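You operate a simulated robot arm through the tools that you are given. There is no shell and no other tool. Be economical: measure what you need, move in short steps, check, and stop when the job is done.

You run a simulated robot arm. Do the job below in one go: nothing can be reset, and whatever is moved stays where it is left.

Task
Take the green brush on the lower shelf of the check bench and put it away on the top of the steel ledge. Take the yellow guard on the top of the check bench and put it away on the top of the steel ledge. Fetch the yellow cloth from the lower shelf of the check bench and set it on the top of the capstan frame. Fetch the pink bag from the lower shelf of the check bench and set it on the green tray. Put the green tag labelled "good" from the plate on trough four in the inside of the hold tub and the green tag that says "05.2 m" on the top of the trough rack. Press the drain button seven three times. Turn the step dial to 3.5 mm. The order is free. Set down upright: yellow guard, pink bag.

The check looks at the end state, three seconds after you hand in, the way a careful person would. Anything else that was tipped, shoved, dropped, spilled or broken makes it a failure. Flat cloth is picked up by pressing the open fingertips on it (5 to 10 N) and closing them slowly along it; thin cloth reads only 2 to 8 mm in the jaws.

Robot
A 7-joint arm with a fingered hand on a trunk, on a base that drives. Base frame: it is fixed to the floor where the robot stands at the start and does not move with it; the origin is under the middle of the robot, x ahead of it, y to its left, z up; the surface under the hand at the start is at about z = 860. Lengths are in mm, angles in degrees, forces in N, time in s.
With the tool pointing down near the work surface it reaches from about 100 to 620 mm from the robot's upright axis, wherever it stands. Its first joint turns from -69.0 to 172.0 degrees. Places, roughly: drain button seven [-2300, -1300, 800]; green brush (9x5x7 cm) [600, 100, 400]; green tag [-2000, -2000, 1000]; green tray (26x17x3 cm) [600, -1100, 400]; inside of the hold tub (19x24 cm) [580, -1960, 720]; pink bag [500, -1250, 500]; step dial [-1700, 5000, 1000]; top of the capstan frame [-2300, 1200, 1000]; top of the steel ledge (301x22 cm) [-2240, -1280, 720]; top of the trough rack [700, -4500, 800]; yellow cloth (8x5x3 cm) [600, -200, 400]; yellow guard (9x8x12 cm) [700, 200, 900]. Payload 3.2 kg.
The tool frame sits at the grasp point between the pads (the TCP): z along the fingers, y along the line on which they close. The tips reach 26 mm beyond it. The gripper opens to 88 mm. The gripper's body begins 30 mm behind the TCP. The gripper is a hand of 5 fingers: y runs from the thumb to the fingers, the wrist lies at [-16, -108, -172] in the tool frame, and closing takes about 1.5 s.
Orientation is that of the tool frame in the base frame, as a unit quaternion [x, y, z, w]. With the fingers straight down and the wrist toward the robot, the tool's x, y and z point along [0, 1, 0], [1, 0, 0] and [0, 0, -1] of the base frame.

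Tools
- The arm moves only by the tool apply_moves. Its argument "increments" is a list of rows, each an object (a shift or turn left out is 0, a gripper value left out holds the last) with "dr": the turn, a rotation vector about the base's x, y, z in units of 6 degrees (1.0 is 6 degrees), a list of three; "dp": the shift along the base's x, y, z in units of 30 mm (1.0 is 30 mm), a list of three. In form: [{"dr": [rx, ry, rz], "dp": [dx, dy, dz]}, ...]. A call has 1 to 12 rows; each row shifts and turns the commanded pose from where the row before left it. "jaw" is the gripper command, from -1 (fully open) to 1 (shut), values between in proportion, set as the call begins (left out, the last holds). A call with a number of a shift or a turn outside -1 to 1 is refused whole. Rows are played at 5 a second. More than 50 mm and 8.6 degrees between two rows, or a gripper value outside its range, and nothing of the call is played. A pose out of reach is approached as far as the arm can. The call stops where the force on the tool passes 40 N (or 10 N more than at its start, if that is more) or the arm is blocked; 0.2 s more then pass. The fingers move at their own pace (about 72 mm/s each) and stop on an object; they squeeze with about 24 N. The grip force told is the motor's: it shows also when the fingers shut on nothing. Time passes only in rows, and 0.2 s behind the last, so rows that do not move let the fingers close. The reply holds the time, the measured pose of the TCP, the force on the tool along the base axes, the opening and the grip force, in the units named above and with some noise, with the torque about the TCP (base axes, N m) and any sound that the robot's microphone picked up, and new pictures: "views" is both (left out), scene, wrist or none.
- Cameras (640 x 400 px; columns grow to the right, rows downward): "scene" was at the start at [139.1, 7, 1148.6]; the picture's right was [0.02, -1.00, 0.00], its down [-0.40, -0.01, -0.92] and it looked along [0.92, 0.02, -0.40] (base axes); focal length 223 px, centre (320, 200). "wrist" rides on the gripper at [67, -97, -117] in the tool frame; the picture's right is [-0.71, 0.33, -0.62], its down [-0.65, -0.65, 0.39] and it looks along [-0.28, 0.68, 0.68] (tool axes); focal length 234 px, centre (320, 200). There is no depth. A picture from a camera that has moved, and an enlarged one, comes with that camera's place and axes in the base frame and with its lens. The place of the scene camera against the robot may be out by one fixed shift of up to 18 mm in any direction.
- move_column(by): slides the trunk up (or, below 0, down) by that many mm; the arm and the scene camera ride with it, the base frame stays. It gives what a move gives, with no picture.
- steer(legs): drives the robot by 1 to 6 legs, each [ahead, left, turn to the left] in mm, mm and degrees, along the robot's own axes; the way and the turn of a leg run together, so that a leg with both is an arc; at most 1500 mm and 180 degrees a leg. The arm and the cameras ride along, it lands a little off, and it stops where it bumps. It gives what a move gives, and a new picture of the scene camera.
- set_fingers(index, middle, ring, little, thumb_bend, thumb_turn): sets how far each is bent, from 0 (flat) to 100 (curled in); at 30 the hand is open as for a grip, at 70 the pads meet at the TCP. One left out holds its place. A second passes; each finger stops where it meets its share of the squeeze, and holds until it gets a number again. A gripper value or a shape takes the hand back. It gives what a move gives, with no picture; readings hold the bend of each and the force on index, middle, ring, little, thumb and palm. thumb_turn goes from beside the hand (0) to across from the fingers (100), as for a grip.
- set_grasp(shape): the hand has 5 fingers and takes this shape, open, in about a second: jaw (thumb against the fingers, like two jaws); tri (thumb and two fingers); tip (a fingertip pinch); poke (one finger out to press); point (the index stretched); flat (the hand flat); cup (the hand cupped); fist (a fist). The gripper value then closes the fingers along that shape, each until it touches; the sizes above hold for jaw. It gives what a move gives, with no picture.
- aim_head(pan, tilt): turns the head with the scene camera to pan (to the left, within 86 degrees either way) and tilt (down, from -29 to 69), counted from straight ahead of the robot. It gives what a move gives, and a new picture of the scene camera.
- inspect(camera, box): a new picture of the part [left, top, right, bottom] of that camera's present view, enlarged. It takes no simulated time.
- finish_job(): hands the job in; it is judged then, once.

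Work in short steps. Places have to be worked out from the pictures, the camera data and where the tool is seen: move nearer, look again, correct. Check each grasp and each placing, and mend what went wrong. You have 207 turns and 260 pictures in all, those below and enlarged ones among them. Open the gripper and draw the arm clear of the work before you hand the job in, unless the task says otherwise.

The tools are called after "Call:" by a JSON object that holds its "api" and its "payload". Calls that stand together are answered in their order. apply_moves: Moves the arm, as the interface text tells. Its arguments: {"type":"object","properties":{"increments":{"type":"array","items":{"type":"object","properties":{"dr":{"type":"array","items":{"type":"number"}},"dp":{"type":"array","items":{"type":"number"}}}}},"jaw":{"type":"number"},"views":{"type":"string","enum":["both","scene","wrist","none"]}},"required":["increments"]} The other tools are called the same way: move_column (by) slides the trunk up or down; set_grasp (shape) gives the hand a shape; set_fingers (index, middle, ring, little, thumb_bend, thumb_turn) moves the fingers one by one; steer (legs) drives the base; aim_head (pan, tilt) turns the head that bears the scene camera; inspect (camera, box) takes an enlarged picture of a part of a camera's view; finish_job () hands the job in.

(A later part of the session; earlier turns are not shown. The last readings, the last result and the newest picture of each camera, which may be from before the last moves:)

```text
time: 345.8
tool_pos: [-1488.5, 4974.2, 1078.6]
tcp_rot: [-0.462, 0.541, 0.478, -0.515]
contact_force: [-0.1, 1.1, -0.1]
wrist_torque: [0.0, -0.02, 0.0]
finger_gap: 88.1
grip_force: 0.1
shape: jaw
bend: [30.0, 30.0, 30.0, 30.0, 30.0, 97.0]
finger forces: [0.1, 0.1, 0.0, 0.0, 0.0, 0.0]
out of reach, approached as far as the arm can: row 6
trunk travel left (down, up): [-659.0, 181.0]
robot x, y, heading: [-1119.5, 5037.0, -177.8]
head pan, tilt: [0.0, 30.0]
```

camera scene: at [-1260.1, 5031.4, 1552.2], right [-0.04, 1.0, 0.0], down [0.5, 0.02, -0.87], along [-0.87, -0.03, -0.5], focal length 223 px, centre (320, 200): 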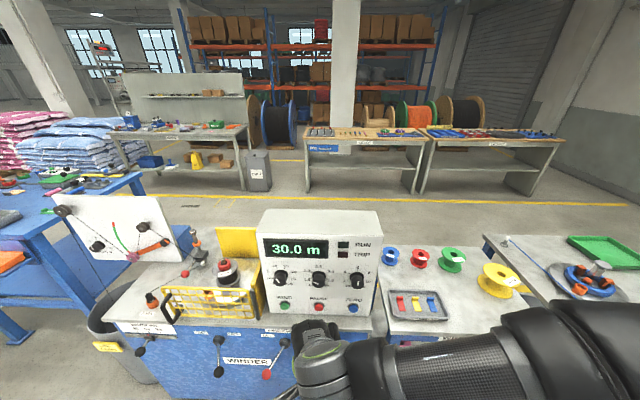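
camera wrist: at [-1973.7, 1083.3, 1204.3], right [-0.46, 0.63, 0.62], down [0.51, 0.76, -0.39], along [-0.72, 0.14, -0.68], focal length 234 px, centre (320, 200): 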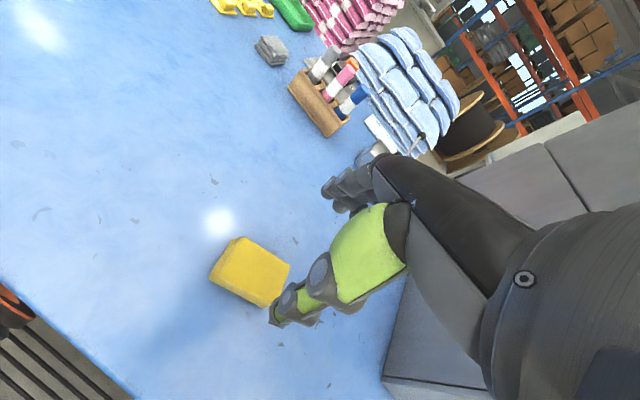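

The hand now points at the panel (thumb below, fingers above). I'll move it nearer the dial and look.

Call:
{"api": "apply_moves", "payload": {"increments": [{"dp": [-0.7, 0.3, -0.4]}, {"dp": [-0.8, 0.3, -0.4]}, {"dp": [-0.8, 0.3, -0.4]}, {"dp": [-0.8, 0.3, -0.4]}, {"dp": [-0.6, 0, 0]}]}}

```text
time: 347.0
tool_pos: [-1607.1, 5021.3, 1055.5]
tcp_rot: [-0.436, 0.547, 0.484, -0.526]
contact_force: [-0.2, -0.4, 0.7]
wrist_torque: [-0.01, 0.02, -0.03]
finger_gap: 88.1
grip_force: 0.0
shape: jaw
bend: [30.0, 30.0, 30.0, 30.0, 30.0, 97.0]
finger forces: [0.1, 0.0, 0.0, 0.0, 0.0, 0.0]
out of reach, approached as far as the arm can: row 1, 2
trunk travel left (down, up): [-659.0, 181.0]
robot x, y, heading: [-1114.1, 5031.6, -177.6]
head pan, tilt: [0.0, 30.0]
camera scene: at [-1260.1, 5031.2, 1372.2], right [-0.04, 1.0, 0.0], down [0.5, 0.02, -0.87], along [-0.87, -0.03, -0.5], focal length 223 px, centre (320, 200)
camera wrist: at [-1498.9, 4931.9, 965.7], right [0.68, 0.7, 0.21], down [-0.37, 0.57, -0.74], along [-0.64, 0.43, 0.64], focal length 234 px, centre (320, 200)
```

scene: 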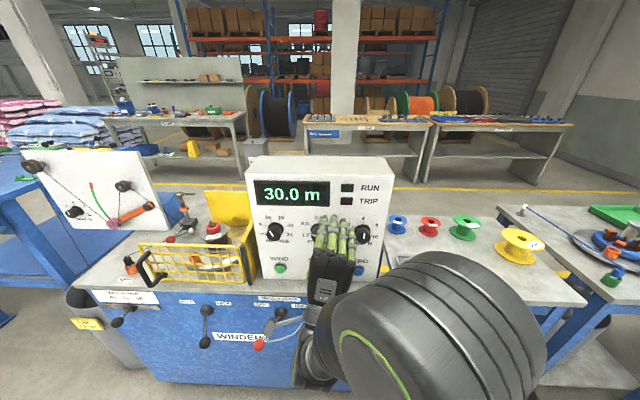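
wrist: 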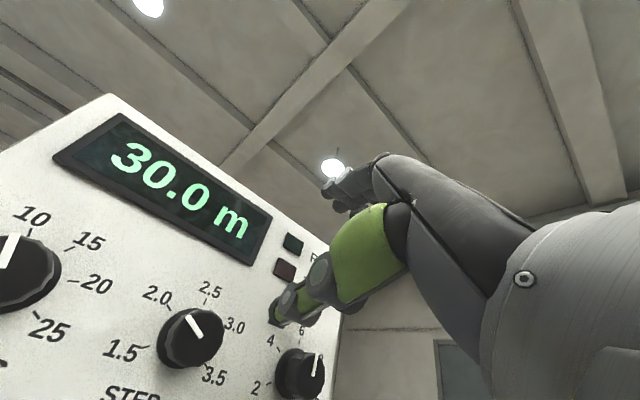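

From the front labels (60° apart) the pointer is at 2.0, so 3.5 is 180° clockwise. The knob axis is near y≈5000, z≈983. I'll roll the hand 60° counter-clockwise and align with the axis.

Call:
{"api": "apply_moves", "payload": {"increments": [{"dr": [0, -0.2, 0.68], "dp": [0, -0.3, -0.6]}, {"dr": [1, 0, 0], "dp": [0, -0.3, -0.6]}, {"dr": [1, 0, 0], "dp": [0, -0.1, -0.6]}, {"dr": [1, 0, 0], "dp": [0, 0, -0.6]}, {"dr": [1, 0, 0]}, {"dr": [1, 0, 0]}, {"dr": [1, 0, 0]}, {"dr": [1, 0, 0]}, {"dr": [1, 0, 0]}, {"dr": [1, 0, 0]}], "views": "wrist"}}

```text
time: 349.2
tool_pos: [-1606.0, 5003.1, 914.9]
tcp_rot: [0.711, -0.299, -0.594, 0.227]
contact_force: [0.5, 0.9, -0.1]
wrist_torque: [0.03, -0.02, -0.02]
finger_gap: 87.7
grip_force: 0.0
shape: jaw
bend: [30.0, 30.0, 30.0, 30.0, 30.0, 97.0]
finger forces: [0.0, 0.1, 0.0, 0.1, 0.0, 0.1]
out of reach, approached as far as the arm can: row 3, 4
trunk travel left (down, up): [-659.0, 181.0]
robot x, y, heading: [-1113.5, 5031.0, -177.8]
head pan, tilt: [0.0, 30.0]
stopped in row 10: the arm was blocked; the commanded pose is now the measured one
camera wrist: at [-1468.7, 5021.2, 824.0], right [0.48, 0.23, 0.85], down [-0.35, 0.93, -0.06], along [-0.8, -0.27, 0.53], focal length 234 px, centre (320, 200)
```

wrist: 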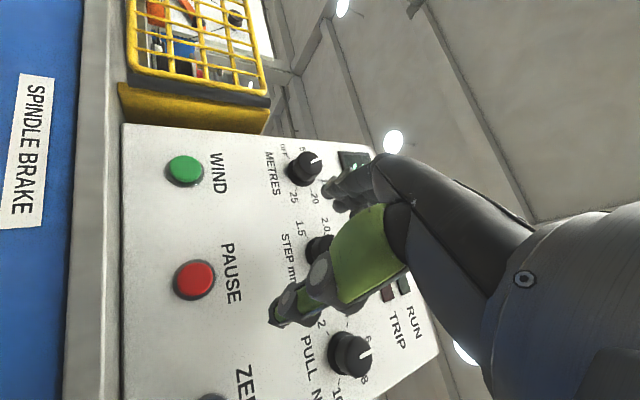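

The knob's cap triangulates to about [-1701, 4998, 969]. I'll raise the hand to that height and level its pointing direction.

Call:
{"api": "apply_moves", "payload": {"increments": [{"dp": [0, 0, 0.9]}, {"dp": [0, -0.15, 0.9], "dr": [0, 0.9, 0.15]}, {"dr": [0, 0.9, 0.15]}, {}], "views": "wrist"}}

```text
time: 350.2
tool_pos: [-1608.6, 5002.6, 981.1]
tcp_rot: [-0.647, 0.28, 0.656, -0.27]
contact_force: [-0.3, -1.0, 0.2]
wrist_torque: [-0.02, 0.02, -0.01]
finger_gap: 87.9
grip_force: 0.1
shape: jaw
bend: [30.0, 30.0, 30.0, 30.0, 30.0, 97.0]
finger forces: [0.0, 0.1, 0.0, 0.1, 0.0, 0.1]
trunk travel left (down, up): [-659.0, 181.0]
robot x, y, heading: [-1117.3, 5034.5, -177.7]
head pan, tilt: [0.0, 30.0]
camera wrist: at [-1493.4, 5019.4, 863.6], right [0.64, 0.26, 0.73], down [-0.37, 0.93, -0.01], along [-0.68, -0.26, 0.69], focal length 234 px, centre (320, 200)
```

wrist: 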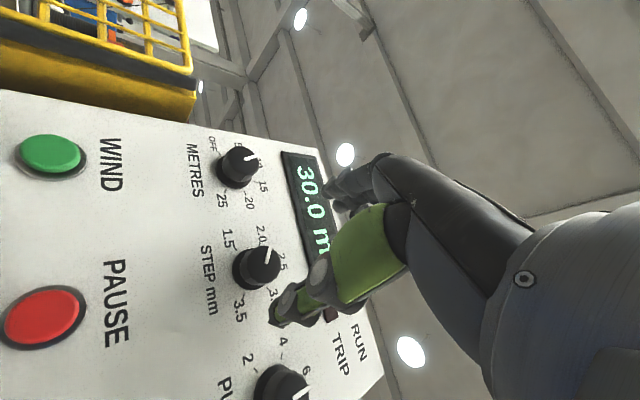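

The pointer reads 2.0. I'll use the three-finger shape, advance onto the knob and check.

Call:
{"api": "set_grasp", "payload": {"shape": "tri"}}

Call:
{"api": "apply_moves", "payload": {"increments": [{"dp": [-0.9, 0, -0.25]}, {"dp": [-0.9, 0, 0]}, {"dp": [-0.5, 0, 0]}, {"dp": [-0.3, 0, 0]}], "views": "wrist"}}

```text
time: 351.1
tool_pos: [-1610.0, 5004.4, 977.1]
tcp_rot: [-0.649, 0.282, 0.655, -0.266]
contact_force: [-0.3, -0.2, -0.2]
wrist_torque: [0.0, 0.02, 0.0]
finger_gap: 88.0
grip_force: 0.0
shape: tri
bend: [30.0, 30.0, 99.0, 99.0, 30.0, 97.0]
finger forces: [0.0, 0.1, 0.0, 0.1, 0.1, 0.1]
trunk travel left (down, up): [-659.0, 181.0]
robot x, y, heading: [-1115.9, 5027.5, -177.6]
head pan, tilt: [0.0, 30.0]
```

```text
time: 352.1
tool_pos: [-1684.1, 4997.0, 961.7]
tcp_rot: [0.657, -0.263, -0.655, 0.263]
contact_force: [-0.9, 1.3, -0.2]
wrist_torque: [-0.01, -0.01, 0.02]
finger_gap: 87.9
grip_force: 0.1
shape: tri
bend: [30.0, 30.0, 99.0, 99.0, 30.0, 97.0]
finger forces: [0.1, 0.1, 0.0, 0.0, 0.0, 0.0]
trunk travel left (down, up): [-659.0, 181.0]
robot x, y, heading: [-1118.4, 5030.7, -177.6]
head pan, tilt: [0.0, 30.0]
camera wrist: at [-1568.1, 5020.7, 846.5], right [0.62, 0.25, 0.74], down [-0.39, 0.92, 0.02], along [-0.68, -0.3, 0.67], focal length 234 px, centre (320, 200)
```

wrist: 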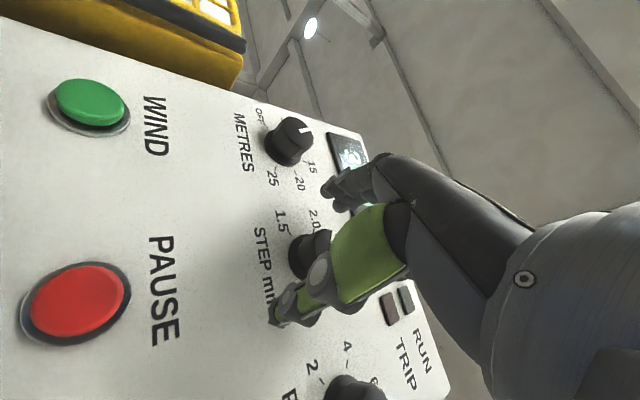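

Nearly on the axis. I'll advance 8 mm and close on the knob.

Call:
{"api": "apply_moves", "payload": {"increments": [{"dp": [-0.28, 0.08, 0.1]}, {}], "views": "none"}}

Call:
{"api": "apply_moves", "payload": {"increments": [{}, {}, {}, {}, {}, {}], "jaw": 1, "views": "none"}}

```text
time: 352.8
tool_pos: [-1691.0, 4998.4, 963.2]
tcp_rot: [0.657, -0.262, -0.657, 0.262]
contact_force: [0.2, 0.6, -0.2]
wrist_torque: [0.01, 0.01, -0.02]
finger_gap: 88.0
grip_force: 0.2
shape: tri
bend: [30.0, 30.0, 99.0, 99.0, 30.0, 97.0]
finger forces: [0.0, 0.0, 0.0, 0.0, 0.1, 0.1]
trunk travel left (down, up): [-659.0, 181.0]
robot x, y, heading: [-1115.5, 5032.7, -177.7]
head pan, tilt: [0.0, 30.0]
```

```text
time: 354.1
tool_pos: [-1693.0, 4994.7, 963.4]
tcp_rot: [0.658, -0.261, -0.655, 0.264]
contact_force: [0.2, -2.9, -5.5]
wrist_torque: [0.07, -0.1, 0.04]
finger_gap: 2.1
grip_force: 24.4
shape: tri
bend: [70.0, 42.0, 100.0, 100.0, 82.0, 100.0]
finger forces: [0.0, 8.4, 0.0, 0.0, 21.7, 0.0]
trunk travel left (down, up): [-659.0, 181.0]
robot x, y, heading: [-1119.0, 5031.9, -177.3]
head pan, tilt: [0.0, 30.0]
```

Only the middle finger and thumb met the knob. I'll take a close look before turning.

Call:
{"api": "inspect", "payload": {"camera": "wrist", "box": [230, 160, 430, 340]}}

```text
2.22 times, centred on (330, 250) of wrist
camera zoom: at [-1575.3, 5020.3, 847.8], right [0.62, 0.25, 0.74], down [-0.39, 0.92, 0.02], along [-0.68, -0.3, 0.67], focal length 520 px, centre (298, 89)
```

zoom: 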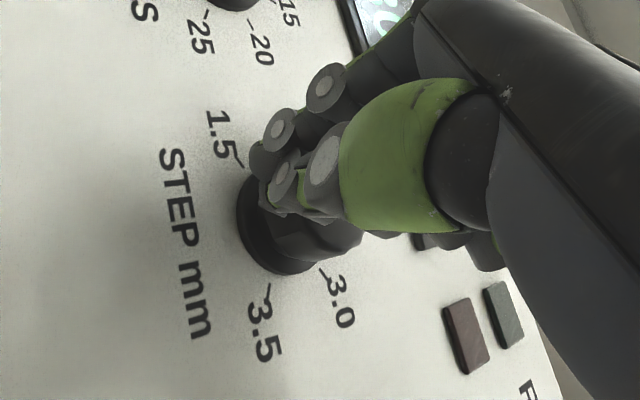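

The knob's axis is about 18 mm further in +y and 5 mm up. I'll open, shift, and close again.

Call:
{"api": "apply_moves", "payload": {"increments": [{}, {}, {}, {}, {"dp": [0, 0.3, 0.1]}, {"dp": [0, 0.3, 0.08]}, {}], "jaw": -1, "views": "none"}}

Call:
{"api": "apply_moves", "payload": {"increments": [{}, {}, {}, {}, {}, {}], "jaw": 1, "views": "none"}}

Call:
{"api": "inspect", "payload": {"camera": "wrist", "box": [230, 160, 430, 340]}}

```text
time: 355.8
tool_pos: [-1690.2, 5014.0, 968.7]
tcp_rot: [0.657, -0.26, -0.656, 0.264]
contact_force: [0.5, 0.3, -0.6]
wrist_torque: [-0.02, 0.04, 0.02]
finger_gap: 87.9
grip_force: 0.1
shape: tri
bend: [30.0, 30.0, 99.0, 99.0, 30.0, 97.0]
finger forces: [0.1, 0.0, 0.1, 0.0, 0.0, 0.1]
trunk travel left (down, up): [-659.0, 181.0]
robot x, y, heading: [-1120.6, 5034.6, -177.7]
head pan, tilt: [0.0, 30.0]
```

```text
time: 357.1
tool_pos: [-1691.1, 5014.5, 968.9]
tcp_rot: [-0.657, 0.261, 0.657, -0.263]
contact_force: [2.2, 0.3, -1.6]
wrist_torque: [-0.02, 0.02, 0.02]
finger_gap: 30.0
grip_force: 24.3
shape: tri
bend: [42.0, 33.0, 100.0, 100.0, 80.0, 100.0]
finger forces: [8.1, 10.7, 0.1, 0.1, 19.4, 0.1]
trunk travel left (down, up): [-659.0, 181.0]
robot x, y, heading: [-1118.5, 5032.8, -177.7]
head pan, tilt: [0.0, 30.0]
```

```text
2.22 times, centred on (330, 250) of wrist
camera zoom: at [-1574.9, 5039.0, 853.0], right [0.62, 0.25, 0.74], down [-0.39, 0.92, 0.02], along [-0.68, -0.3, 0.67], focal length 520 px, centre (298, 89)
```

zoom: 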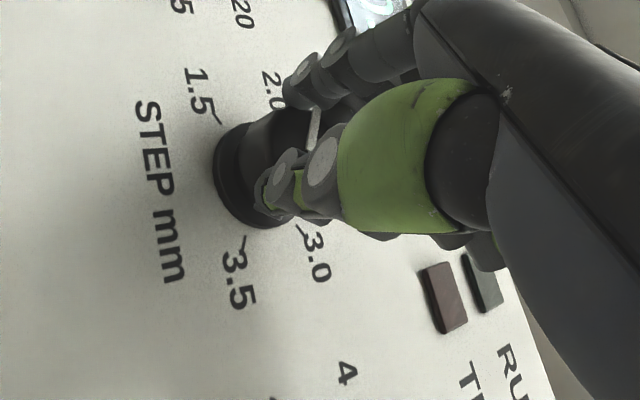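

A good three-point grip. I'll turn 72° clockwise about the knob's axis.

Call:
{"api": "apply_moves", "payload": {"increments": [{"dr": [-1, 0, 0], "dp": [0, 0, -0.02]}, {"dr": [-1, 0, 0], "dp": [0, 0, -0.02]}, {"dr": [-1, 0, 0], "dp": [0, 0, -0.02]}, {"dr": [-1, 0, 0], "dp": [0, 0, -0.03]}, {"dr": [-1, 0, 0], "dp": [0, -0.01, -0.03]}, {"dr": [-1, 0, 0], "dp": [0, -0.01, -0.03]}, {"dr": [-1, 0, 0], "dp": [0, -0.01, -0.03]}, {"dr": [-1, 0, 0], "dp": [0, -0.01, -0.03]}, {"dr": [-1, 0, 0], "dp": [0, -0.01, -0.03]}, {"dr": [-1, 0, 0], "dp": [0, -0.01, -0.02]}, {"dr": [-1, 0, 0], "dp": [0, -0.02, -0.02]}, {"dr": [-1, 0, 0], "dp": [0, -0.02, -0.02]}], "views": "wrist"}}

```text
time: 359.8
tool_pos: [-1688.5, 5009.2, 962.5]
tcp_rot: [0.378, -0.596, -0.379, 0.599]
contact_force: [17.9, -14.0, -8.7]
wrist_torque: [0.36, 0.44, 0.26]
finger_gap: 14.1
grip_force: 23.8
shape: tri
bend: [46.0, 46.0, 100.0, 100.0, 83.0, 100.0]
finger forces: [20.0, 0.1, 0.0, 0.0, 14.6, 0.0]
trunk travel left (down, up): [-659.0, 181.0]
robot x, y, heading: [-1116.6, 5034.0, -177.9]
head pan, tilt: [0.0, 30.0]
camera wrist: at [-1571.5, 4906.5, 902.8], right [0.62, 0.78, -0.01], down [-0.39, 0.3, -0.87], along [-0.68, 0.54, 0.5], focal length 234 px, centre (320, 200)
```

wrist: 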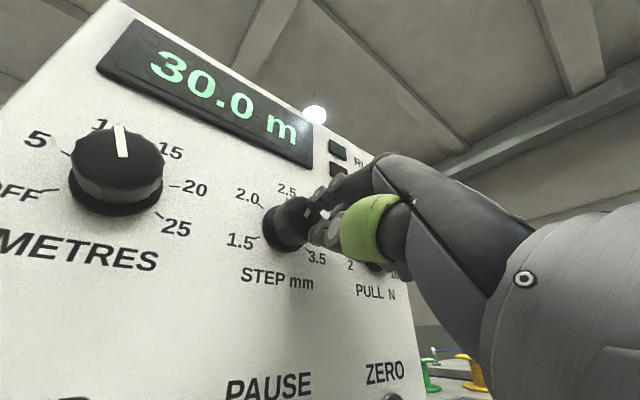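

I've turned ~72°. I'll open, back off a little and check where the pointer stands.

Call:
{"api": "apply_moves", "payload": {"increments": [{}, {}, {}, {}, {"dp": [0.7, 0, 0]}, {"dp": [0.7, 0, 0]}], "jaw": -1, "views": "none"}}

Call:
{"api": "inspect", "payload": {"camera": "wrist", "box": [160, 120, 420, 320]}}

```text
time: 361.1
tool_pos: [-1646.7, 5014.0, 962.1]
tcp_rot: [0.375, -0.597, -0.378, 0.6]
contact_force: [0.6, -1.0, 0.6]
wrist_torque: [-0.02, -0.02, -0.01]
finger_gap: 87.7
grip_force: 0.2
shape: tri
bend: [30.0, 30.0, 99.0, 99.0, 30.0, 97.0]
finger forces: [0.0, 0.0, 0.0, 0.0, 0.0, 0.0]
trunk travel left (down, up): [-659.0, 181.0]
robot x, y, heading: [-1116.3, 5032.2, -177.6]
head pan, tilt: [0.0, 30.0]
```

```text
2.00 times, centred on (290, 220) of wrist
camera zoom: at [-1532.2, 4910.6, 903.0], right [0.63, 0.78, -0.01], down [-0.39, 0.3, -0.87], along [-0.67, 0.55, 0.5], focal length 468 px, centre (380, 160)
```

zoom: 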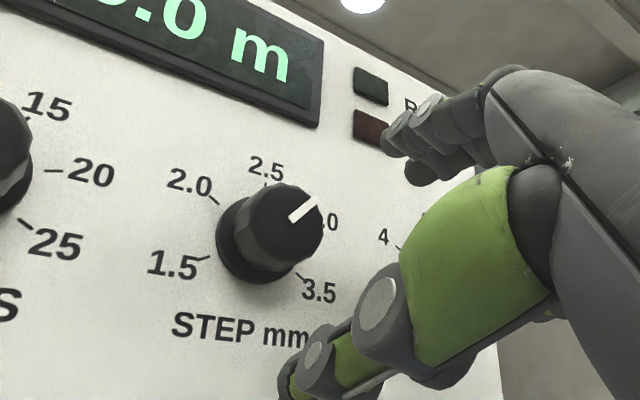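

The pointer is now at about 2.85, so ~78° remain. I'll roll back, re-centre (the grip centre sits slightly off the tool point) and regrasp.

Call:
{"api": "apply_moves", "payload": {"increments": [{"dr": [1, 0, 0]}, {"dr": [1, 0, 0]}, {"dr": [1, 0, 0]}, {"dr": [1, 0, 0]}, {"dr": [1, 0, 0]}, {"dr": [1, 0, 0]}, {"dr": [1, 0, 0]}, {"dr": [1, 0, 0]}, {"dr": [1, 0, 0]}, {"dr": [1, 0, 0]}, {"dr": [1, 0, 0], "dp": [0, 0, 0.15]}, {"dr": [1, 0, 0], "dp": [0, 0.05, 0.15]}], "views": "none"}}

```text
time: 363.9
tool_pos: [-1647.1, 5029.6, 932.9]
tcp_rot: [0.677, -0.29, -0.63, 0.244]
contact_force: [0.5, 0.2, -0.5]
wrist_torque: [0.0, 0.03, 0.01]
finger_gap: 87.8
grip_force: 0.0
shape: tri
bend: [30.0, 30.0, 99.0, 99.0, 30.0, 97.0]
finger forces: [0.1, 0.1, 0.1, 0.0, 0.1, 0.1]
trunk travel left (down, up): [-659.0, 181.0]
robot x, y, heading: [-1121.3, 5034.8, -177.6]
head pan, tilt: [0.0, 30.0]
stopped in row 12: the arm was blocked; the commanded pose is now the measured one
```

The roll-back ended slightly low. I'll level and re-centre.

Call:
{"api": "apply_moves", "payload": {"increments": [{"dp": [0, -0.26, 0.62], "dr": [0, 0.4, 0.16]}, {"dp": [0, -0.26, 0.62], "dr": [0, 0.4, 0.16]}, {}, {}], "views": "none"}}

```text
time: 364.9
tool_pos: [-1649.0, 5025.7, 957.3]
tcp_rot: [0.661, -0.284, -0.645, 0.259]
contact_force: [0.4, 1.2, -0.7]
wrist_torque: [-0.04, -0.03, 0.01]
finger_gap: 87.8
grip_force: 0.0
shape: tri
bend: [30.0, 30.0, 99.0, 99.0, 30.0, 97.0]
finger forces: [0.0, 0.0, 0.0, 0.0, 0.0, 0.0]
trunk travel left (down, up): [-659.0, 181.0]
robot x, y, heading: [-1115.5, 5031.4, -177.6]
head pan, tilt: [0.0, 30.0]
```

Call:
{"api": "apply_moves", "payload": {"increments": [{"dp": [-0.3, -0.4, 0.43], "dr": [0, 0.33, 0.23]}, {"dp": [-0.5, 0, 0]}, {"dp": [-0.5, 0, 0]}, {"dp": [-0.15, 0, 0]}, {}], "views": "none"}}

```text
time: 366.1
tool_pos: [-1695.0, 5006.3, 987.2]
tcp_rot: [-0.643, 0.263, 0.662, -0.281]
contact_force: [0.1, -0.5, -0.4]
wrist_torque: [-0.03, 0.03, 0.01]
finger_gap: 88.2
grip_force: 0.0
shape: tri
bend: [30.0, 30.0, 99.0, 99.0, 30.0, 97.0]
finger forces: [0.1, 0.1, 0.1, 0.1, 0.0, 0.1]
trunk travel left (down, up): [-659.0, 181.0]
robot x, y, heading: [-1116.1, 5030.0, -177.7]
head pan, tilt: [0.0, 30.0]
```

Call:
{"api": "apply_moves", "payload": {"increments": [{"dp": [0, 0.15, -0.3]}, {"dp": [0, 0.1, -0.25]}, {}], "views": "wrist"}}

```text
time: 366.9
tool_pos: [-1690.6, 5010.3, 965.2]
tcp_rot: [-0.648, 0.253, 0.663, -0.278]
contact_force: [0.1, 0.5, 0.0]
wrist_torque: [-0.01, 0.06, -0.02]
finger_gap: 88.0
grip_force: 0.1
shape: tri
bend: [30.0, 30.0, 99.0, 99.0, 30.0, 97.0]
finger forces: [0.1, 0.0, 0.1, 0.1, 0.0, 0.0]
trunk travel left (down, up): [-659.0, 181.0]
robot x, y, heading: [-1116.9, 5035.1, -177.7]
head pan, tilt: [0.0, 30.0]
camera wrist: at [-1579.2, 5034.7, 845.0], right [0.64, 0.27, 0.72], down [-0.41, 0.91, 0.02], along [-0.65, -0.31, 0.7], focal length 234 px, centre (320, 200)
```

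wrist: 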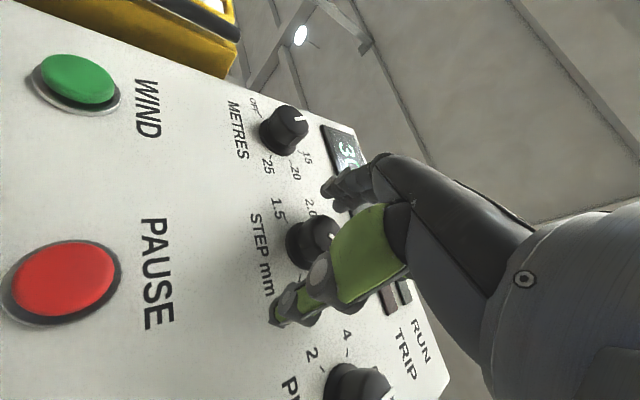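

Good placement. I'll nudge slightly and close.

Call:
{"api": "apply_moves", "payload": {"increments": [{"dp": [-0.05, 0.12, 0.1]}, {}], "views": "none"}}

Call:
{"api": "apply_moves", "payload": {"increments": [{}, {}, {}, {}, {}, {}], "jaw": 1, "views": "none"}}

```text
time: 367.6
tool_pos: [-1691.4, 5012.3, 968.2]
tcp_rot: [-0.648, 0.252, 0.663, -0.279]
contact_force: [0.1, -0.4, 0.0]
wrist_torque: [-0.01, -0.04, 0.02]
finger_gap: 87.9
grip_force: 0.0
shape: tri
bend: [30.0, 30.0, 99.0, 99.0, 30.0, 97.0]
finger forces: [0.0, 0.0, 0.0, 0.0, 0.0, 0.1]
trunk travel left (down, up): [-659.0, 181.0]
robot x, y, heading: [-1115.3, 5027.3, -177.6]
head pan, tilt: [0.0, 30.0]
```

```text
time: 368.9
tool_pos: [-1691.4, 5011.7, 968.5]
tcp_rot: [-0.648, 0.252, 0.662, -0.281]
contact_force: [4.5, 0.5, -4.3]
wrist_torque: [0.01, -0.01, 0.09]
finger_gap: 26.2
grip_force: 23.8
shape: tri
bend: [47.0, 35.0, 100.0, 100.0, 74.0, 100.0]
finger forces: [8.8, 10.2, 0.0, 0.0, 22.3, 0.0]
trunk travel left (down, up): [-659.0, 181.0]
robot x, y, heading: [-1119.3, 5034.0, -177.8]
head pan, tilt: [0.0, 30.0]
```

Firm grip again. I'll turn 66° clockwise while following the knob's axis.

Call:
{"api": "apply_moves", "payload": {"increments": [{"dr": [-1, 0, 0], "dp": [0, -0.015, -0.04]}, {"dr": [-1, 0, 0], "dp": [0, -0.015, -0.04]}, {"dr": [-1, 0, 0], "dp": [0, -0.02, -0.04]}, {"dr": [-1, 0, 0], "dp": [0, -0.02, -0.04]}, {"dr": [-1, 0, 0], "dp": [0, -0.03, -0.03]}, {"dr": [-1, 0, 0], "dp": [0, -0.03, -0.03]}, {"dr": [-1, 0, 0], "dp": [0, -0.04, -0.03]}, {"dr": [-1, 0, 0], "dp": [0, -0.04, -0.02]}, {"dr": [-1, 0, 0], "dp": [0, -0.04, -0.02]}, {"dr": [-1, 0, 0], "dp": [0, -0.05, -0.02]}, {"dr": [-1, 0, 0], "dp": [0, -0.05, -0.01]}], "views": "none"}}

Call:
{"api": "apply_moves", "payload": {"increments": [{}, {}, {}, {}, {"dp": [0.7, 0, 0]}, {"dp": [0.7, 0, 0]}], "jaw": -1, "views": "none"}}

Call:
{"api": "inspect", "payload": {"camera": "wrist", "box": [160, 120, 420, 320]}}

```text
time: 371.4
tool_pos: [-1688.8, 5002.1, 965.2]
tcp_rot: [0.388, -0.57, -0.42, 0.59]
contact_force: [7.4, -0.9, 17.4]
wrist_torque: [0.25, 0.58, -0.09]
finger_gap: 16.3
grip_force: 24.4
shape: tri
bend: [48.0, 39.0, 100.0, 100.0, 85.0, 100.0]
finger forces: [13.5, 10.0, 0.0, 0.0, 0.0, 0.0]
trunk travel left (down, up): [-659.0, 181.0]
robot x, y, heading: [-1116.6, 5035.1, -177.7]
head pan, tilt: [0.0, 30.0]
```

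```text
time: 372.8
tool_pos: [-1657.8, 5004.8, 965.0]
tcp_rot: [0.391, -0.574, -0.418, 0.586]
contact_force: [0.3, 0.0, -0.2]
wrist_torque: [0.0, -0.01, -0.01]
finger_gap: 87.8
grip_force: 0.1
shape: tri
bend: [30.0, 30.0, 99.0, 99.0, 30.0, 97.0]
finger forces: [0.1, 0.0, 0.0, 0.1, 0.0, 0.0]
out of reach, approached as far as the arm can: row 6
trunk travel left (down, up): [-659.0, 181.0]
robot x, y, heading: [-1118.5, 5038.2, -177.5]
head pan, tilt: [0.0, 30.0]
```

```text
2.00 times, centred on (290, 220) of wrist
camera zoom: at [-1546.2, 4905.5, 893.0], right [0.64, 0.76, 0.04], down [-0.41, 0.39, -0.82], along [-0.65, 0.51, 0.57], focal length 468 px, centre (380, 160)
```

zoom: 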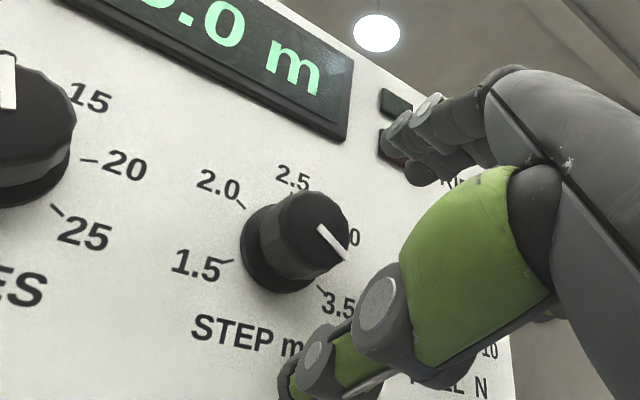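

The pointer now lies close to 3.5. I'll take one high zoom to verify.

Call:
{"api": "inspect", "payload": {"camera": "wrist", "box": [225, 190, 335, 290]}}

```text
4.00 times, centred on (280, 240) of wrist
camera zoom: at [-1546.2, 4905.5, 893.0], right [0.64, 0.76, 0.04], down [-0.41, 0.39, -0.82], along [-0.65, 0.51, 0.57], focal length 937 px, centre (480, 40)
```

zoom: 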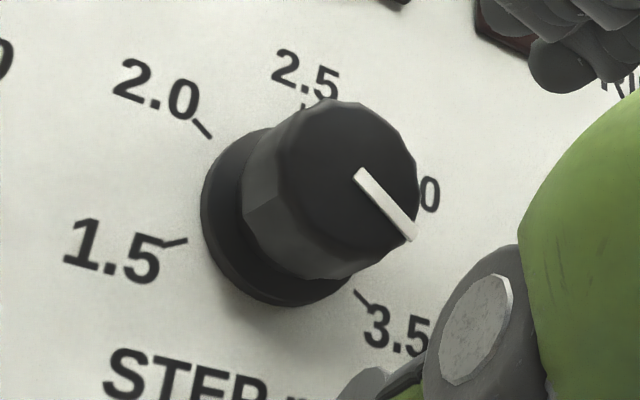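

The dial reads 3.5 (within ~3°). Next is the drain button, reachable properly only from behind the line. I'll back off, turn to face +y and drive toward the line's +y end.

Call:
{"api": "apply_moves", "payload": {"increments": [{"dp": [1, 0, 0.2]}, {"dp": [1, 0, 0.2]}, {"dp": [1, 0, 0.2]}, {"dp": [1, 0, 0]}], "views": "none"}}

Call:
{"api": "steer", "payload": {"legs": [[-200, 0, 0], [0, 0, -90], [500, 0, 0]]}}

```text
time: 373.7
tool_pos: [-1601.3, 5034.0, 942.3]
tcp_rot: [-0.419, 0.638, 0.384, -0.52]
contact_force: [0.5, 0.7, 0.1]
wrist_torque: [-0.02, -0.01, 0.03]
finger_gap: 88.0
grip_force: 0.2
shape: tri
bend: [30.0, 30.0, 99.0, 99.0, 30.0, 97.0]
finger forces: [0.1, 0.1, 0.1, 0.0, 0.0, 0.0]
out of reach, approached as far as the arm can: row 1, 2, 3, 4
trunk travel left (down, up): [-659.0, 181.0]
robot x, y, heading: [-1116.7, 5032.8, -178.0]
head pan, tilt: [0.0, 30.0]
stopped in row 4: the arm was blocked; the commanded pose is now the measured one
```

```text
time: 381.6
tool_pos: [-915.0, 6020.6, 943.1]
tcp_rot: [0.163, 0.745, 0.64, -0.09]
contact_force: [0.2, -0.4, 0.0]
wrist_torque: [-0.01, -0.01, 0.01]
finger_gap: 88.3
grip_force: 0.0
shape: tri
bend: [30.0, 30.0, 99.0, 99.0, 30.0, 97.0]
finger forces: [0.0, 0.0, 0.0, 0.1, 0.0, 0.1]
trunk travel left (down, up): [-659.0, 181.0]
robot x, y, heading: [-924.6, 5534.1, 91.2]
head pan, tilt: [0.0, 30.0]
camera scene: at [-932.1, 5679.6, 1372.1], right [1.0, 0.02, 0.0], down [0.01, -0.5, -0.87], along [-0.02, 0.87, -0.5], focal length 223 px, centre (320, 200)
```

scene: 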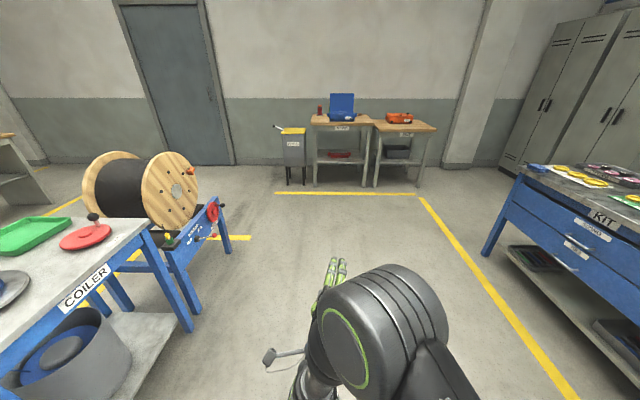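

The line ends at the reel stand (y≈7300) with open floor before the wall. I'll drive round behind it and turn to face −y.

Call:
{"api": "steer", "payload": {"legs": [[1130, 0, 0], [1130, 0, 0], [0, 1190, 0], [0, 1120, 0], [0, 0, 178]]}}

```text
time: 411.1
tool_pos: [-3303.8, 7317.9, 942.4]
tcp_rot: [0.74, -0.185, 0.07, 0.643]
contact_force: [-0.4, -0.2, -0.4]
wrist_torque: [-0.07, 0.0, 0.0]
finger_gap: 88.1
grip_force: 0.0
shape: tri
bend: [30.0, 30.0, 99.0, 99.0, 30.0, 97.0]
finger forces: [0.0, 0.0, 0.1, 0.0, 0.0, 0.0]
trunk travel left (down, up): [-659.0, 181.0]
robot x, y, heading: [-3258.7, 7808.2, -92.2]
head pan, tilt: [0.0, 30.0]
camera scene: at [-3271.3, 7668.3, 1372.2], right [-1.0, 0.04, 0.0], down [0.02, 0.5, -0.87], along [-0.04, -0.87, -0.5], focal length 223 px, centre (320, 200)
```

scene: 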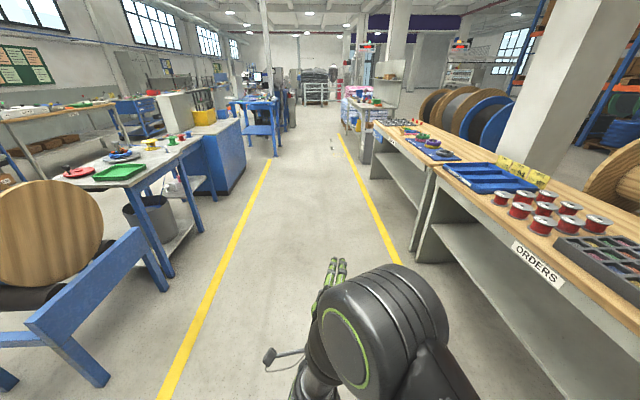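

A clear corridor runs straight along −y behind the line. I'll straighten and drive down it.

Call:
{"api": "steer", "payload": {"legs": [[0, 0, 2.2], [1500, 0, 0], [1500, 0, 0], [1500, 0, 0], [1500, 0, 0], [1500, 0, 0]]}}

```text
time: 446.4
tool_pos: [-3180.8, -41.7, 943.0]
tcp_rot: [0.745, -0.164, 0.089, 0.64]
contact_force: [1.1, 0.0, -0.4]
wrist_torque: [0.01, -0.03, 0.02]
finger_gap: 87.8
grip_force: 0.0
shape: tri
bend: [30.0, 30.0, 99.0, 99.0, 30.0, 97.0]
finger forces: [0.0, 0.0, 0.0, 0.0, 0.0, 0.0]
trunk travel left (down, up): [-659.0, 181.0]
robot x, y, heading: [-3169.4, 447.3, -88.9]
head pan, tilt: [0.0, 30.0]
camera scene: at [-3169.9, 309.9, 1372.1], right [-1.0, -0.02, 0.0], down [-0.01, 0.5, -0.87], along [0.02, -0.87, -0.5], focal length 223 px, centre (320, 200)
```

scene: 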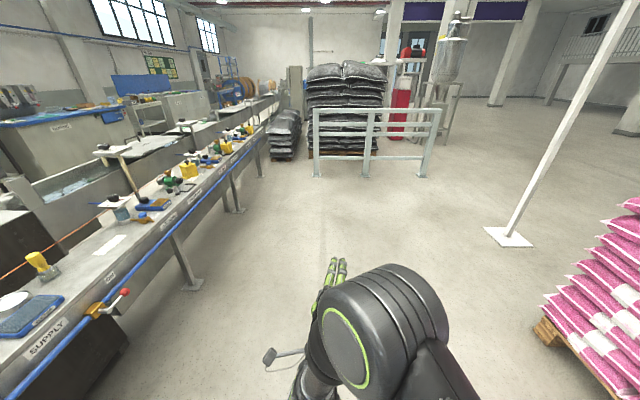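

I'm behind the line with the ledge on my left, guard and buttons facing me. I'll go on to y≈-1270 and turn to face the ledge.

Call:
{"api": "steer", "payload": {"legs": [[1500, 0, 0], [225, 0, 0], [0, 0, 89], [130, 0, 0]]}}

```text
time: 459.9
tool_pos: [-2466.5, -1259.6, 943.6]
tcp_rot: [0.631, 0.43, 0.527, 0.374]
contact_force: [0.1, 0.4, 0.6]
wrist_torque: [0.04, -0.02, -0.01]
finger_gap: 88.1
grip_force: 0.1
shape: tri
bend: [30.0, 30.0, 99.0, 99.0, 30.0, 97.0]
finger forces: [0.0, 0.1, 0.1, 0.1, 0.0, 0.0]
trunk travel left (down, up): [-659.0, 181.0]
robot x, y, heading: [-2950.4, -1280.7, 4.5]
head pan, tilt: [0.0, 30.0]
camera scene: at [-2815.7, -1261.3, 1372.1], right [0.08, -1.0, 0.0], down [-0.5, -0.04, -0.87], along [0.86, 0.07, -0.5], focal length 223 px, centre (320, 200)
```

scene: 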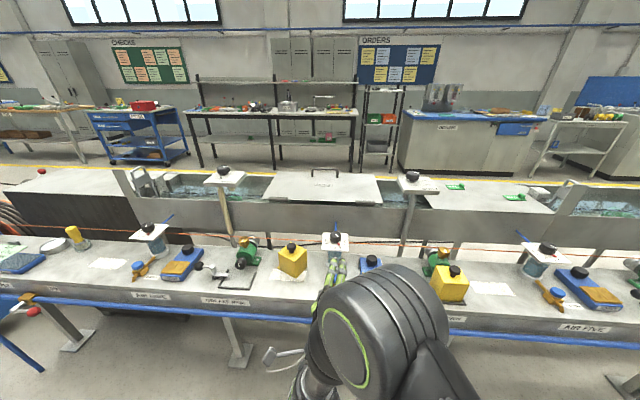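

A clear view from behind. I'll make a closed fingertip pinch as a pressing tip and turn the tool to point down.

Call:
{"api": "set_grasp", "payload": {"shape": "tip"}}

Call:
{"api": "apply_moves", "payload": {"increments": [{"dr": [0, 1, 0]}, {"dr": [0, 1, 0]}, {"dr": [0, 1, 0]}, {"dr": [0, 1, 0]}, {"dr": [0, 1, 0]}, {"dr": [0, 1, 0]}, {"dr": [0, 1, 0]}, {"dr": [0, 1, 0]}, {"dr": [0, 1, 0]}, {"dr": [0, 1, 0]}, {"dr": [0, 1, 0]}, {"dr": [0, 1, 0]}], "jaw": 1, "views": "none"}}

Call:
{"api": "apply_moves", "payload": {"increments": [{"dr": [0, 1, 0]}, {"dr": [0, 0.4, 0]}, {}], "views": "none"}}

```text
time: 460.8
tool_pos: [-2465.9, -1260.3, 942.9]
tcp_rot: [0.63, 0.43, 0.528, 0.373]
contact_force: [-0.3, -0.9, 0.8]
wrist_torque: [0.0, 0.01, 0.0]
finger_gap: 88.1
grip_force: 0.0
shape: tip
bend: [30.0, 98.0, 99.0, 99.0, 30.0, 97.0]
finger forces: [0.0, 0.0, 0.0, 0.1, 0.0, 0.0]
trunk travel left (down, up): [-659.0, 181.0]
robot x, y, heading: [-2952.7, -1276.4, 4.7]
head pan, tilt: [0.0, 30.0]
```

```text
time: 463.4
tool_pos: [-2466.2, -1260.8, 942.7]
tcp_rot: [0.82, 0.568, 0.055, 0.048]
contact_force: [-0.7, 0.3, -0.7]
wrist_torque: [0.01, 0.0, 0.0]
finger_gap: 0.0
grip_force: 24.2
shape: tip
bend: [70.0, 100.0, 100.0, 100.0, 82.0, 100.0]
finger forces: [0.1, 0.0, 0.1, 0.0, 0.1, 0.0]
trunk travel left (down, up): [-659.0, 181.0]
robot x, y, heading: [-2951.0, -1279.3, 4.9]
head pan, tilt: [0.0, 30.0]
```

```text
time: 464.2
tool_pos: [-2467.2, -1259.4, 942.7]
tcp_rot: [0.822, 0.569, -0.004, 0.008]
contact_force: [-0.5, 0.2, 0.3]
wrist_torque: [-0.02, 0.0, 0.05]
finger_gap: 0.0
grip_force: 24.0
shape: tip
bend: [70.0, 100.0, 100.0, 100.0, 82.0, 100.0]
finger forces: [0.1, 0.1, 0.1, 0.1, 0.1, 0.0]
trunk travel left (down, up): [-659.0, 181.0]
robot x, y, heading: [-2954.4, -1273.1, 4.7]
head pan, tilt: [0.0, 30.0]
```

The tool points down. I'll drive 130 mm closer.

Call:
{"api": "steer", "payload": {"legs": [[130, -20, -4.5]]}}

Call:
{"api": "apply_moves", "payload": {"increments": [{"dp": [0, 0, -0.8]}, {"dp": [0.3, 0, -0.8]}, {"dp": [0.3, 0, -0.4]}], "views": "wrist"}}

```text
time: 465.5
tool_pos: [-2334.6, -1312.6, 943.4]
tcp_rot: [0.843, 0.537, -0.005, 0.008]
contact_force: [1.4, 0.1, -0.4]
wrist_torque: [-0.04, 0.02, -0.02]
finger_gap: 0.1
grip_force: 24.6
shape: tip
bend: [70.0, 100.0, 100.0, 100.0, 82.0, 100.0]
finger forces: [0.0, 0.0, 0.0, 0.0, 0.0, 0.1]
trunk travel left (down, up): [-659.0, 181.0]
robot x, y, heading: [-2822.2, -1294.7, 0.1]
head pan, tilt: [0.0, 30.0]
camera scene: at [-2682.6, -1287.0, 1372.1], right [0.0, -1.0, 0.0], down [-0.5, 0.0, -0.87], along [0.87, 0.0, -0.5], focal length 223 px, centre (320, 200)
```

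scene: 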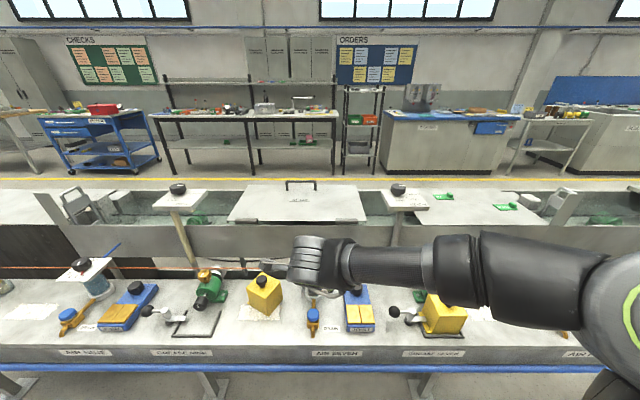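

```text
time: 466.3
tool_pos: [-2317.5, -1310.6, 884.6]
tcp_rot: [0.843, 0.538, -0.004, 0.008]
contact_force: [0.0, 0.8, 0.6]
wrist_torque: [-0.02, -0.01, 0.04]
finger_gap: 0.0
grip_force: 23.9
shape: tip
bend: [70.0, 100.0, 100.0, 100.0, 82.0, 100.0]
finger forces: [0.0, 0.1, 0.1, 0.0, 0.1, 0.0]
trunk travel left (down, up): [-659.0, 181.0]
robot x, y, heading: [-2823.8, -1294.8, 0.1]
head pan, tilt: [0.0, 30.0]
camera wrist: at [-2379.0, -1208.0, 1000.3], right [0.0, -0.77, 0.64], down [-0.87, -0.32, -0.38], along [0.5, -0.55, -0.67], focal length 234 px, centre (320, 200)
```

wrist: 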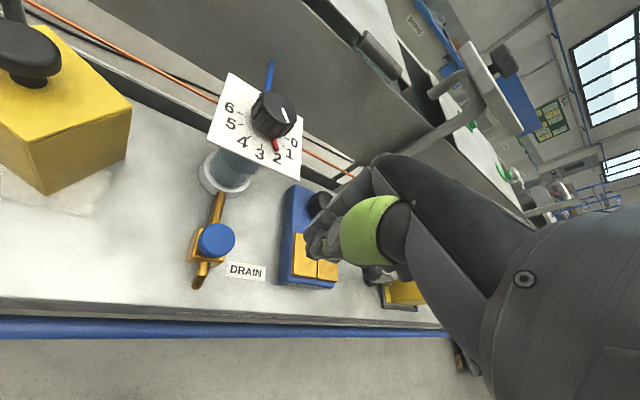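

The button is at [-2294, -1270], next to the "AIR SEVEN" ledge label. I'll move over it and come down close.

Call:
{"api": "apply_moves", "payload": {"increments": [{"dp": [0.4, 0.7, 0]}, {"dp": [0.35, 0.65, 0]}, {"dp": [0, 0, -0.9]}, {"dp": [0, 0, -0.9]}, {"dp": [0, 0, -0.9]}, {"dp": [0, 0, -0.5]}, {}], "views": "wrist"}}

```text
time: 467.9
tool_pos: [-2295.0, -1272.1, 789.3]
tcp_rot: [0.843, 0.538, -0.003, 0.007]
contact_force: [-1.6, 0.0, 3.7]
wrist_torque: [0.05, 0.0, -0.02]
finger_gap: 0.0
grip_force: 23.6
shape: tip
bend: [70.0, 100.0, 100.0, 100.0, 82.0, 100.0]
finger forces: [0.0, 0.1, 0.0, 0.0, 0.0, 0.0]
trunk travel left (down, up): [-659.0, 181.0]
robot x, y, heading: [-2822.1, -1289.8, 0.1]
head pan, tilt: [0.0, 30.0]
camera wrist: at [-2355.5, -1168.4, 903.8], right [0.0, -0.77, 0.64], down [-0.87, -0.32, -0.39], along [0.5, -0.55, -0.67], focal length 234 px, centre (320, 200)
```

wrist: 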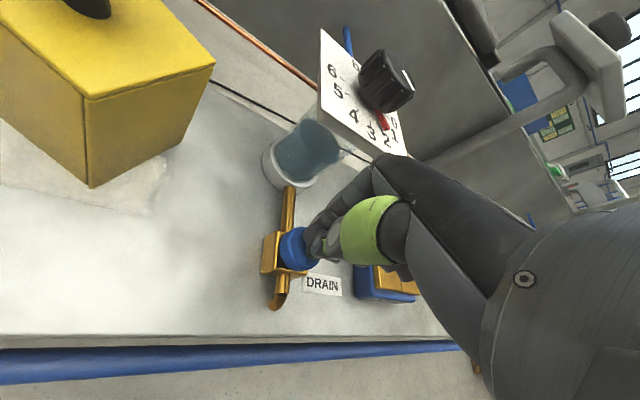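

Light contact (3.7 N) at z≈789. I'll press down a few millimetres and watch the force.

Call:
{"api": "apply_moves", "payload": {"increments": [{"dp": [0, 0, -0.1]}, {"dp": [0, 0, -0.1]}, {"dp": [0, 0, -0.1]}], "views": "none"}}

```text
time: 468.7
tool_pos: [-2295.7, -1271.1, 781.8]
tcp_rot: [0.843, 0.538, 0.0, 0.009]
contact_force: [-0.6, 3.9, 24.4]
wrist_torque: [0.11, 0.14, -0.01]
finger_gap: 0.0
grip_force: 24.0
shape: tip
bend: [70.0, 100.0, 100.0, 100.0, 83.0, 100.0]
finger forces: [0.0, 0.0, 0.1, 0.1, 42.6, 0.0]
trunk travel left (down, up): [-659.0, 181.0]
robot x, y, heading: [-2820.4, -1287.2, 0.3]
head pan, tilt: [0.0, 30.0]
heard: click
```

A click: one press. I'll lift clear and press a second time.

Call:
{"api": "apply_moves", "payload": {"increments": [{"dp": [0, 0, 0.4]}, {"dp": [0, 0, 0.4]}, {}], "views": "none"}}

Call:
{"api": "apply_moves", "payload": {"increments": [{"dp": [0, 0, -0.4]}, {"dp": [0, 0, -0.2]}, {"dp": [0, 0, -0.1]}, {"dp": [0, 0, -0.1]}], "views": "none"}}

```text
time: 469.5
tool_pos: [-2293.1, -1271.8, 802.2]
tcp_rot: [0.843, 0.537, -0.005, 0.008]
contact_force: [-0.1, 0.0, 0.1]
wrist_torque: [-0.02, -0.03, 0.02]
finger_gap: 0.0
grip_force: 24.0
shape: tip
bend: [70.0, 100.0, 100.0, 100.0, 83.0, 100.0]
finger forces: [0.0, 0.0, 0.0, 0.0, 0.1, 0.0]
trunk travel left (down, up): [-659.0, 181.0]
robot x, y, heading: [-2822.8, -1291.3, 0.1]
head pan, tilt: [0.0, 30.0]
```

```text
time: 470.5
tool_pos: [-2294.2, -1269.9, 781.8]
tcp_rot: [0.843, 0.538, 0.0, 0.008]
contact_force: [-0.7, 5.8, 20.6]
wrist_torque: [0.1, 0.08, -0.01]
finger_gap: 0.1
grip_force: 23.9
shape: tip
bend: [71.0, 100.0, 100.0, 100.0, 84.0, 100.0]
finger forces: [0.0, 0.1, 0.1, 0.0, 39.2, 0.0]
trunk travel left (down, up): [-659.0, 181.0]
robot x, y, heading: [-2817.4, -1291.0, 0.1]
head pan, tilt: [0.0, 30.0]
heard: click
```

Second click. I'll lift and press a third time.

Call:
{"api": "apply_moves", "payload": {"increments": [{"dp": [0, 0, 0.4]}, {"dp": [0, 0, 0.4]}, {}], "views": "none"}}

Call:
{"api": "apply_moves", "payload": {"increments": [{"dp": [0, 0, -0.4]}, {"dp": [0, 0, -0.2]}, {"dp": [0, 0, -0.1]}, {"dp": [0, 0, -0.1]}], "views": "none"}}

Call:
{"api": "apply_moves", "payload": {"increments": [{"dp": [0, 0, 0.5]}, {"dp": [0, 0, 1]}, {"dp": [0, 0, 1]}, {"dp": [0, 0, 1]}, {"dp": [-0.5, 0, 1]}, {"dp": [-1, 0, 0]}, {"dp": [-1, 0, 0]}], "views": "wrist"}}

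```text
time: 471.3
tool_pos: [-2294.6, -1271.9, 800.8]
tcp_rot: [0.843, 0.537, -0.005, 0.007]
contact_force: [-0.2, -0.1, 0.1]
wrist_torque: [0.0, 0.0, -0.02]
finger_gap: 0.0
grip_force: 24.4
shape: tip
bend: [71.0, 100.0, 100.0, 100.0, 83.0, 100.0]
finger forces: [0.0, 0.1, 0.0, 0.0, 0.0, 0.1]
trunk travel left (down, up): [-659.0, 181.0]
robot x, y, heading: [-2821.8, -1292.1, 0.4]
head pan, tilt: [0.0, 30.0]
```

```text
time: 472.3
tool_pos: [-2293.9, -1269.7, 780.7]
tcp_rot: [0.844, 0.537, -0.002, 0.009]
contact_force: [-4.9, -1.5, 14.6]
wrist_torque: [-0.08, 0.12, -0.04]
finger_gap: 0.2
grip_force: 24.0
shape: tip
bend: [71.0, 100.0, 100.0, 100.0, 84.0, 100.0]
finger forces: [0.0, 0.0, 0.0, 0.0, 24.9, 0.1]
trunk travel left (down, up): [-659.0, 181.0]
robot x, y, heading: [-2818.2, -1291.4, 0.0]
head pan, tilt: [0.0, 30.0]
heard: click
```

```text
time: 473.9
tool_pos: [-2368.6, -1271.7, 913.7]
tcp_rot: [0.843, 0.537, -0.004, 0.007]
contact_force: [0.1, -1.0, 0.2]
wrist_torque: [-0.01, -0.02, -0.01]
finger_gap: 0.1
grip_force: 23.6
shape: tip
bend: [72.0, 100.0, 100.0, 100.0, 84.0, 100.0]
finger forces: [0.0, 0.1, 0.1, 0.0, 0.1, 0.1]
trunk travel left (down, up): [-659.0, 181.0]
robot x, y, heading: [-2820.6, -1292.5, -0.0]
head pan, tilt: [0.0, 30.0]
camera wrist: at [-2429.7, -1168.4, 1029.3], right [0.0, -0.77, 0.64], down [-0.87, -0.32, -0.39], along [0.5, -0.55, -0.67], focal length 234 px, centre (320, 200)
```

wrist: 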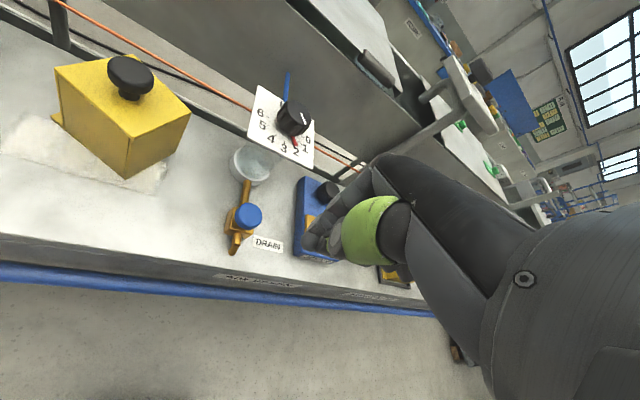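

Three clicks heard; the guard stands upright on the ledge. Next is the brush: I'll drive back round the +y end to the check bench.

Call:
{"api": "steer", "payload": {"legs": [[-350, 0, 0], [0, 0, 90], [1500, 0, 0], [1500, 0, 0], [1500, 0, 0], [1500, 0, 0]]}}

```text
time: 507.7
tool_pos: [-2774.4, 5084.8, 913.5]
tcp_rot: [0.268, 0.963, 0.001, 0.008]
contact_force: [0.5, 0.0, -0.5]
wrist_torque: [0.01, 0.01, 0.01]
finger_gap: 0.0
grip_force: 24.2
shape: tip
bend: [72.0, 100.0, 100.0, 100.0, 84.0, 100.0]
finger forces: [0.1, 0.1, 0.0, 0.1, 0.0, 0.1]
trunk travel left (down, up): [-659.0, 181.0]
robot x, y, heading: [-2801.8, 4632.1, 84.2]
head pan, tilt: [0.0, 30.0]
camera scene: at [-2791.5, 4776.5, 1372.1], right [0.99, -0.11, 0.0], down [-0.05, -0.5, -0.87], along [0.09, 0.86, -0.5], focal length 223 px, centre (320, 200)
```

scene: 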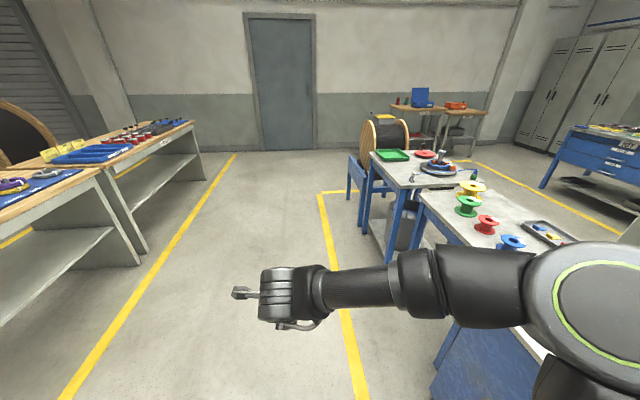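

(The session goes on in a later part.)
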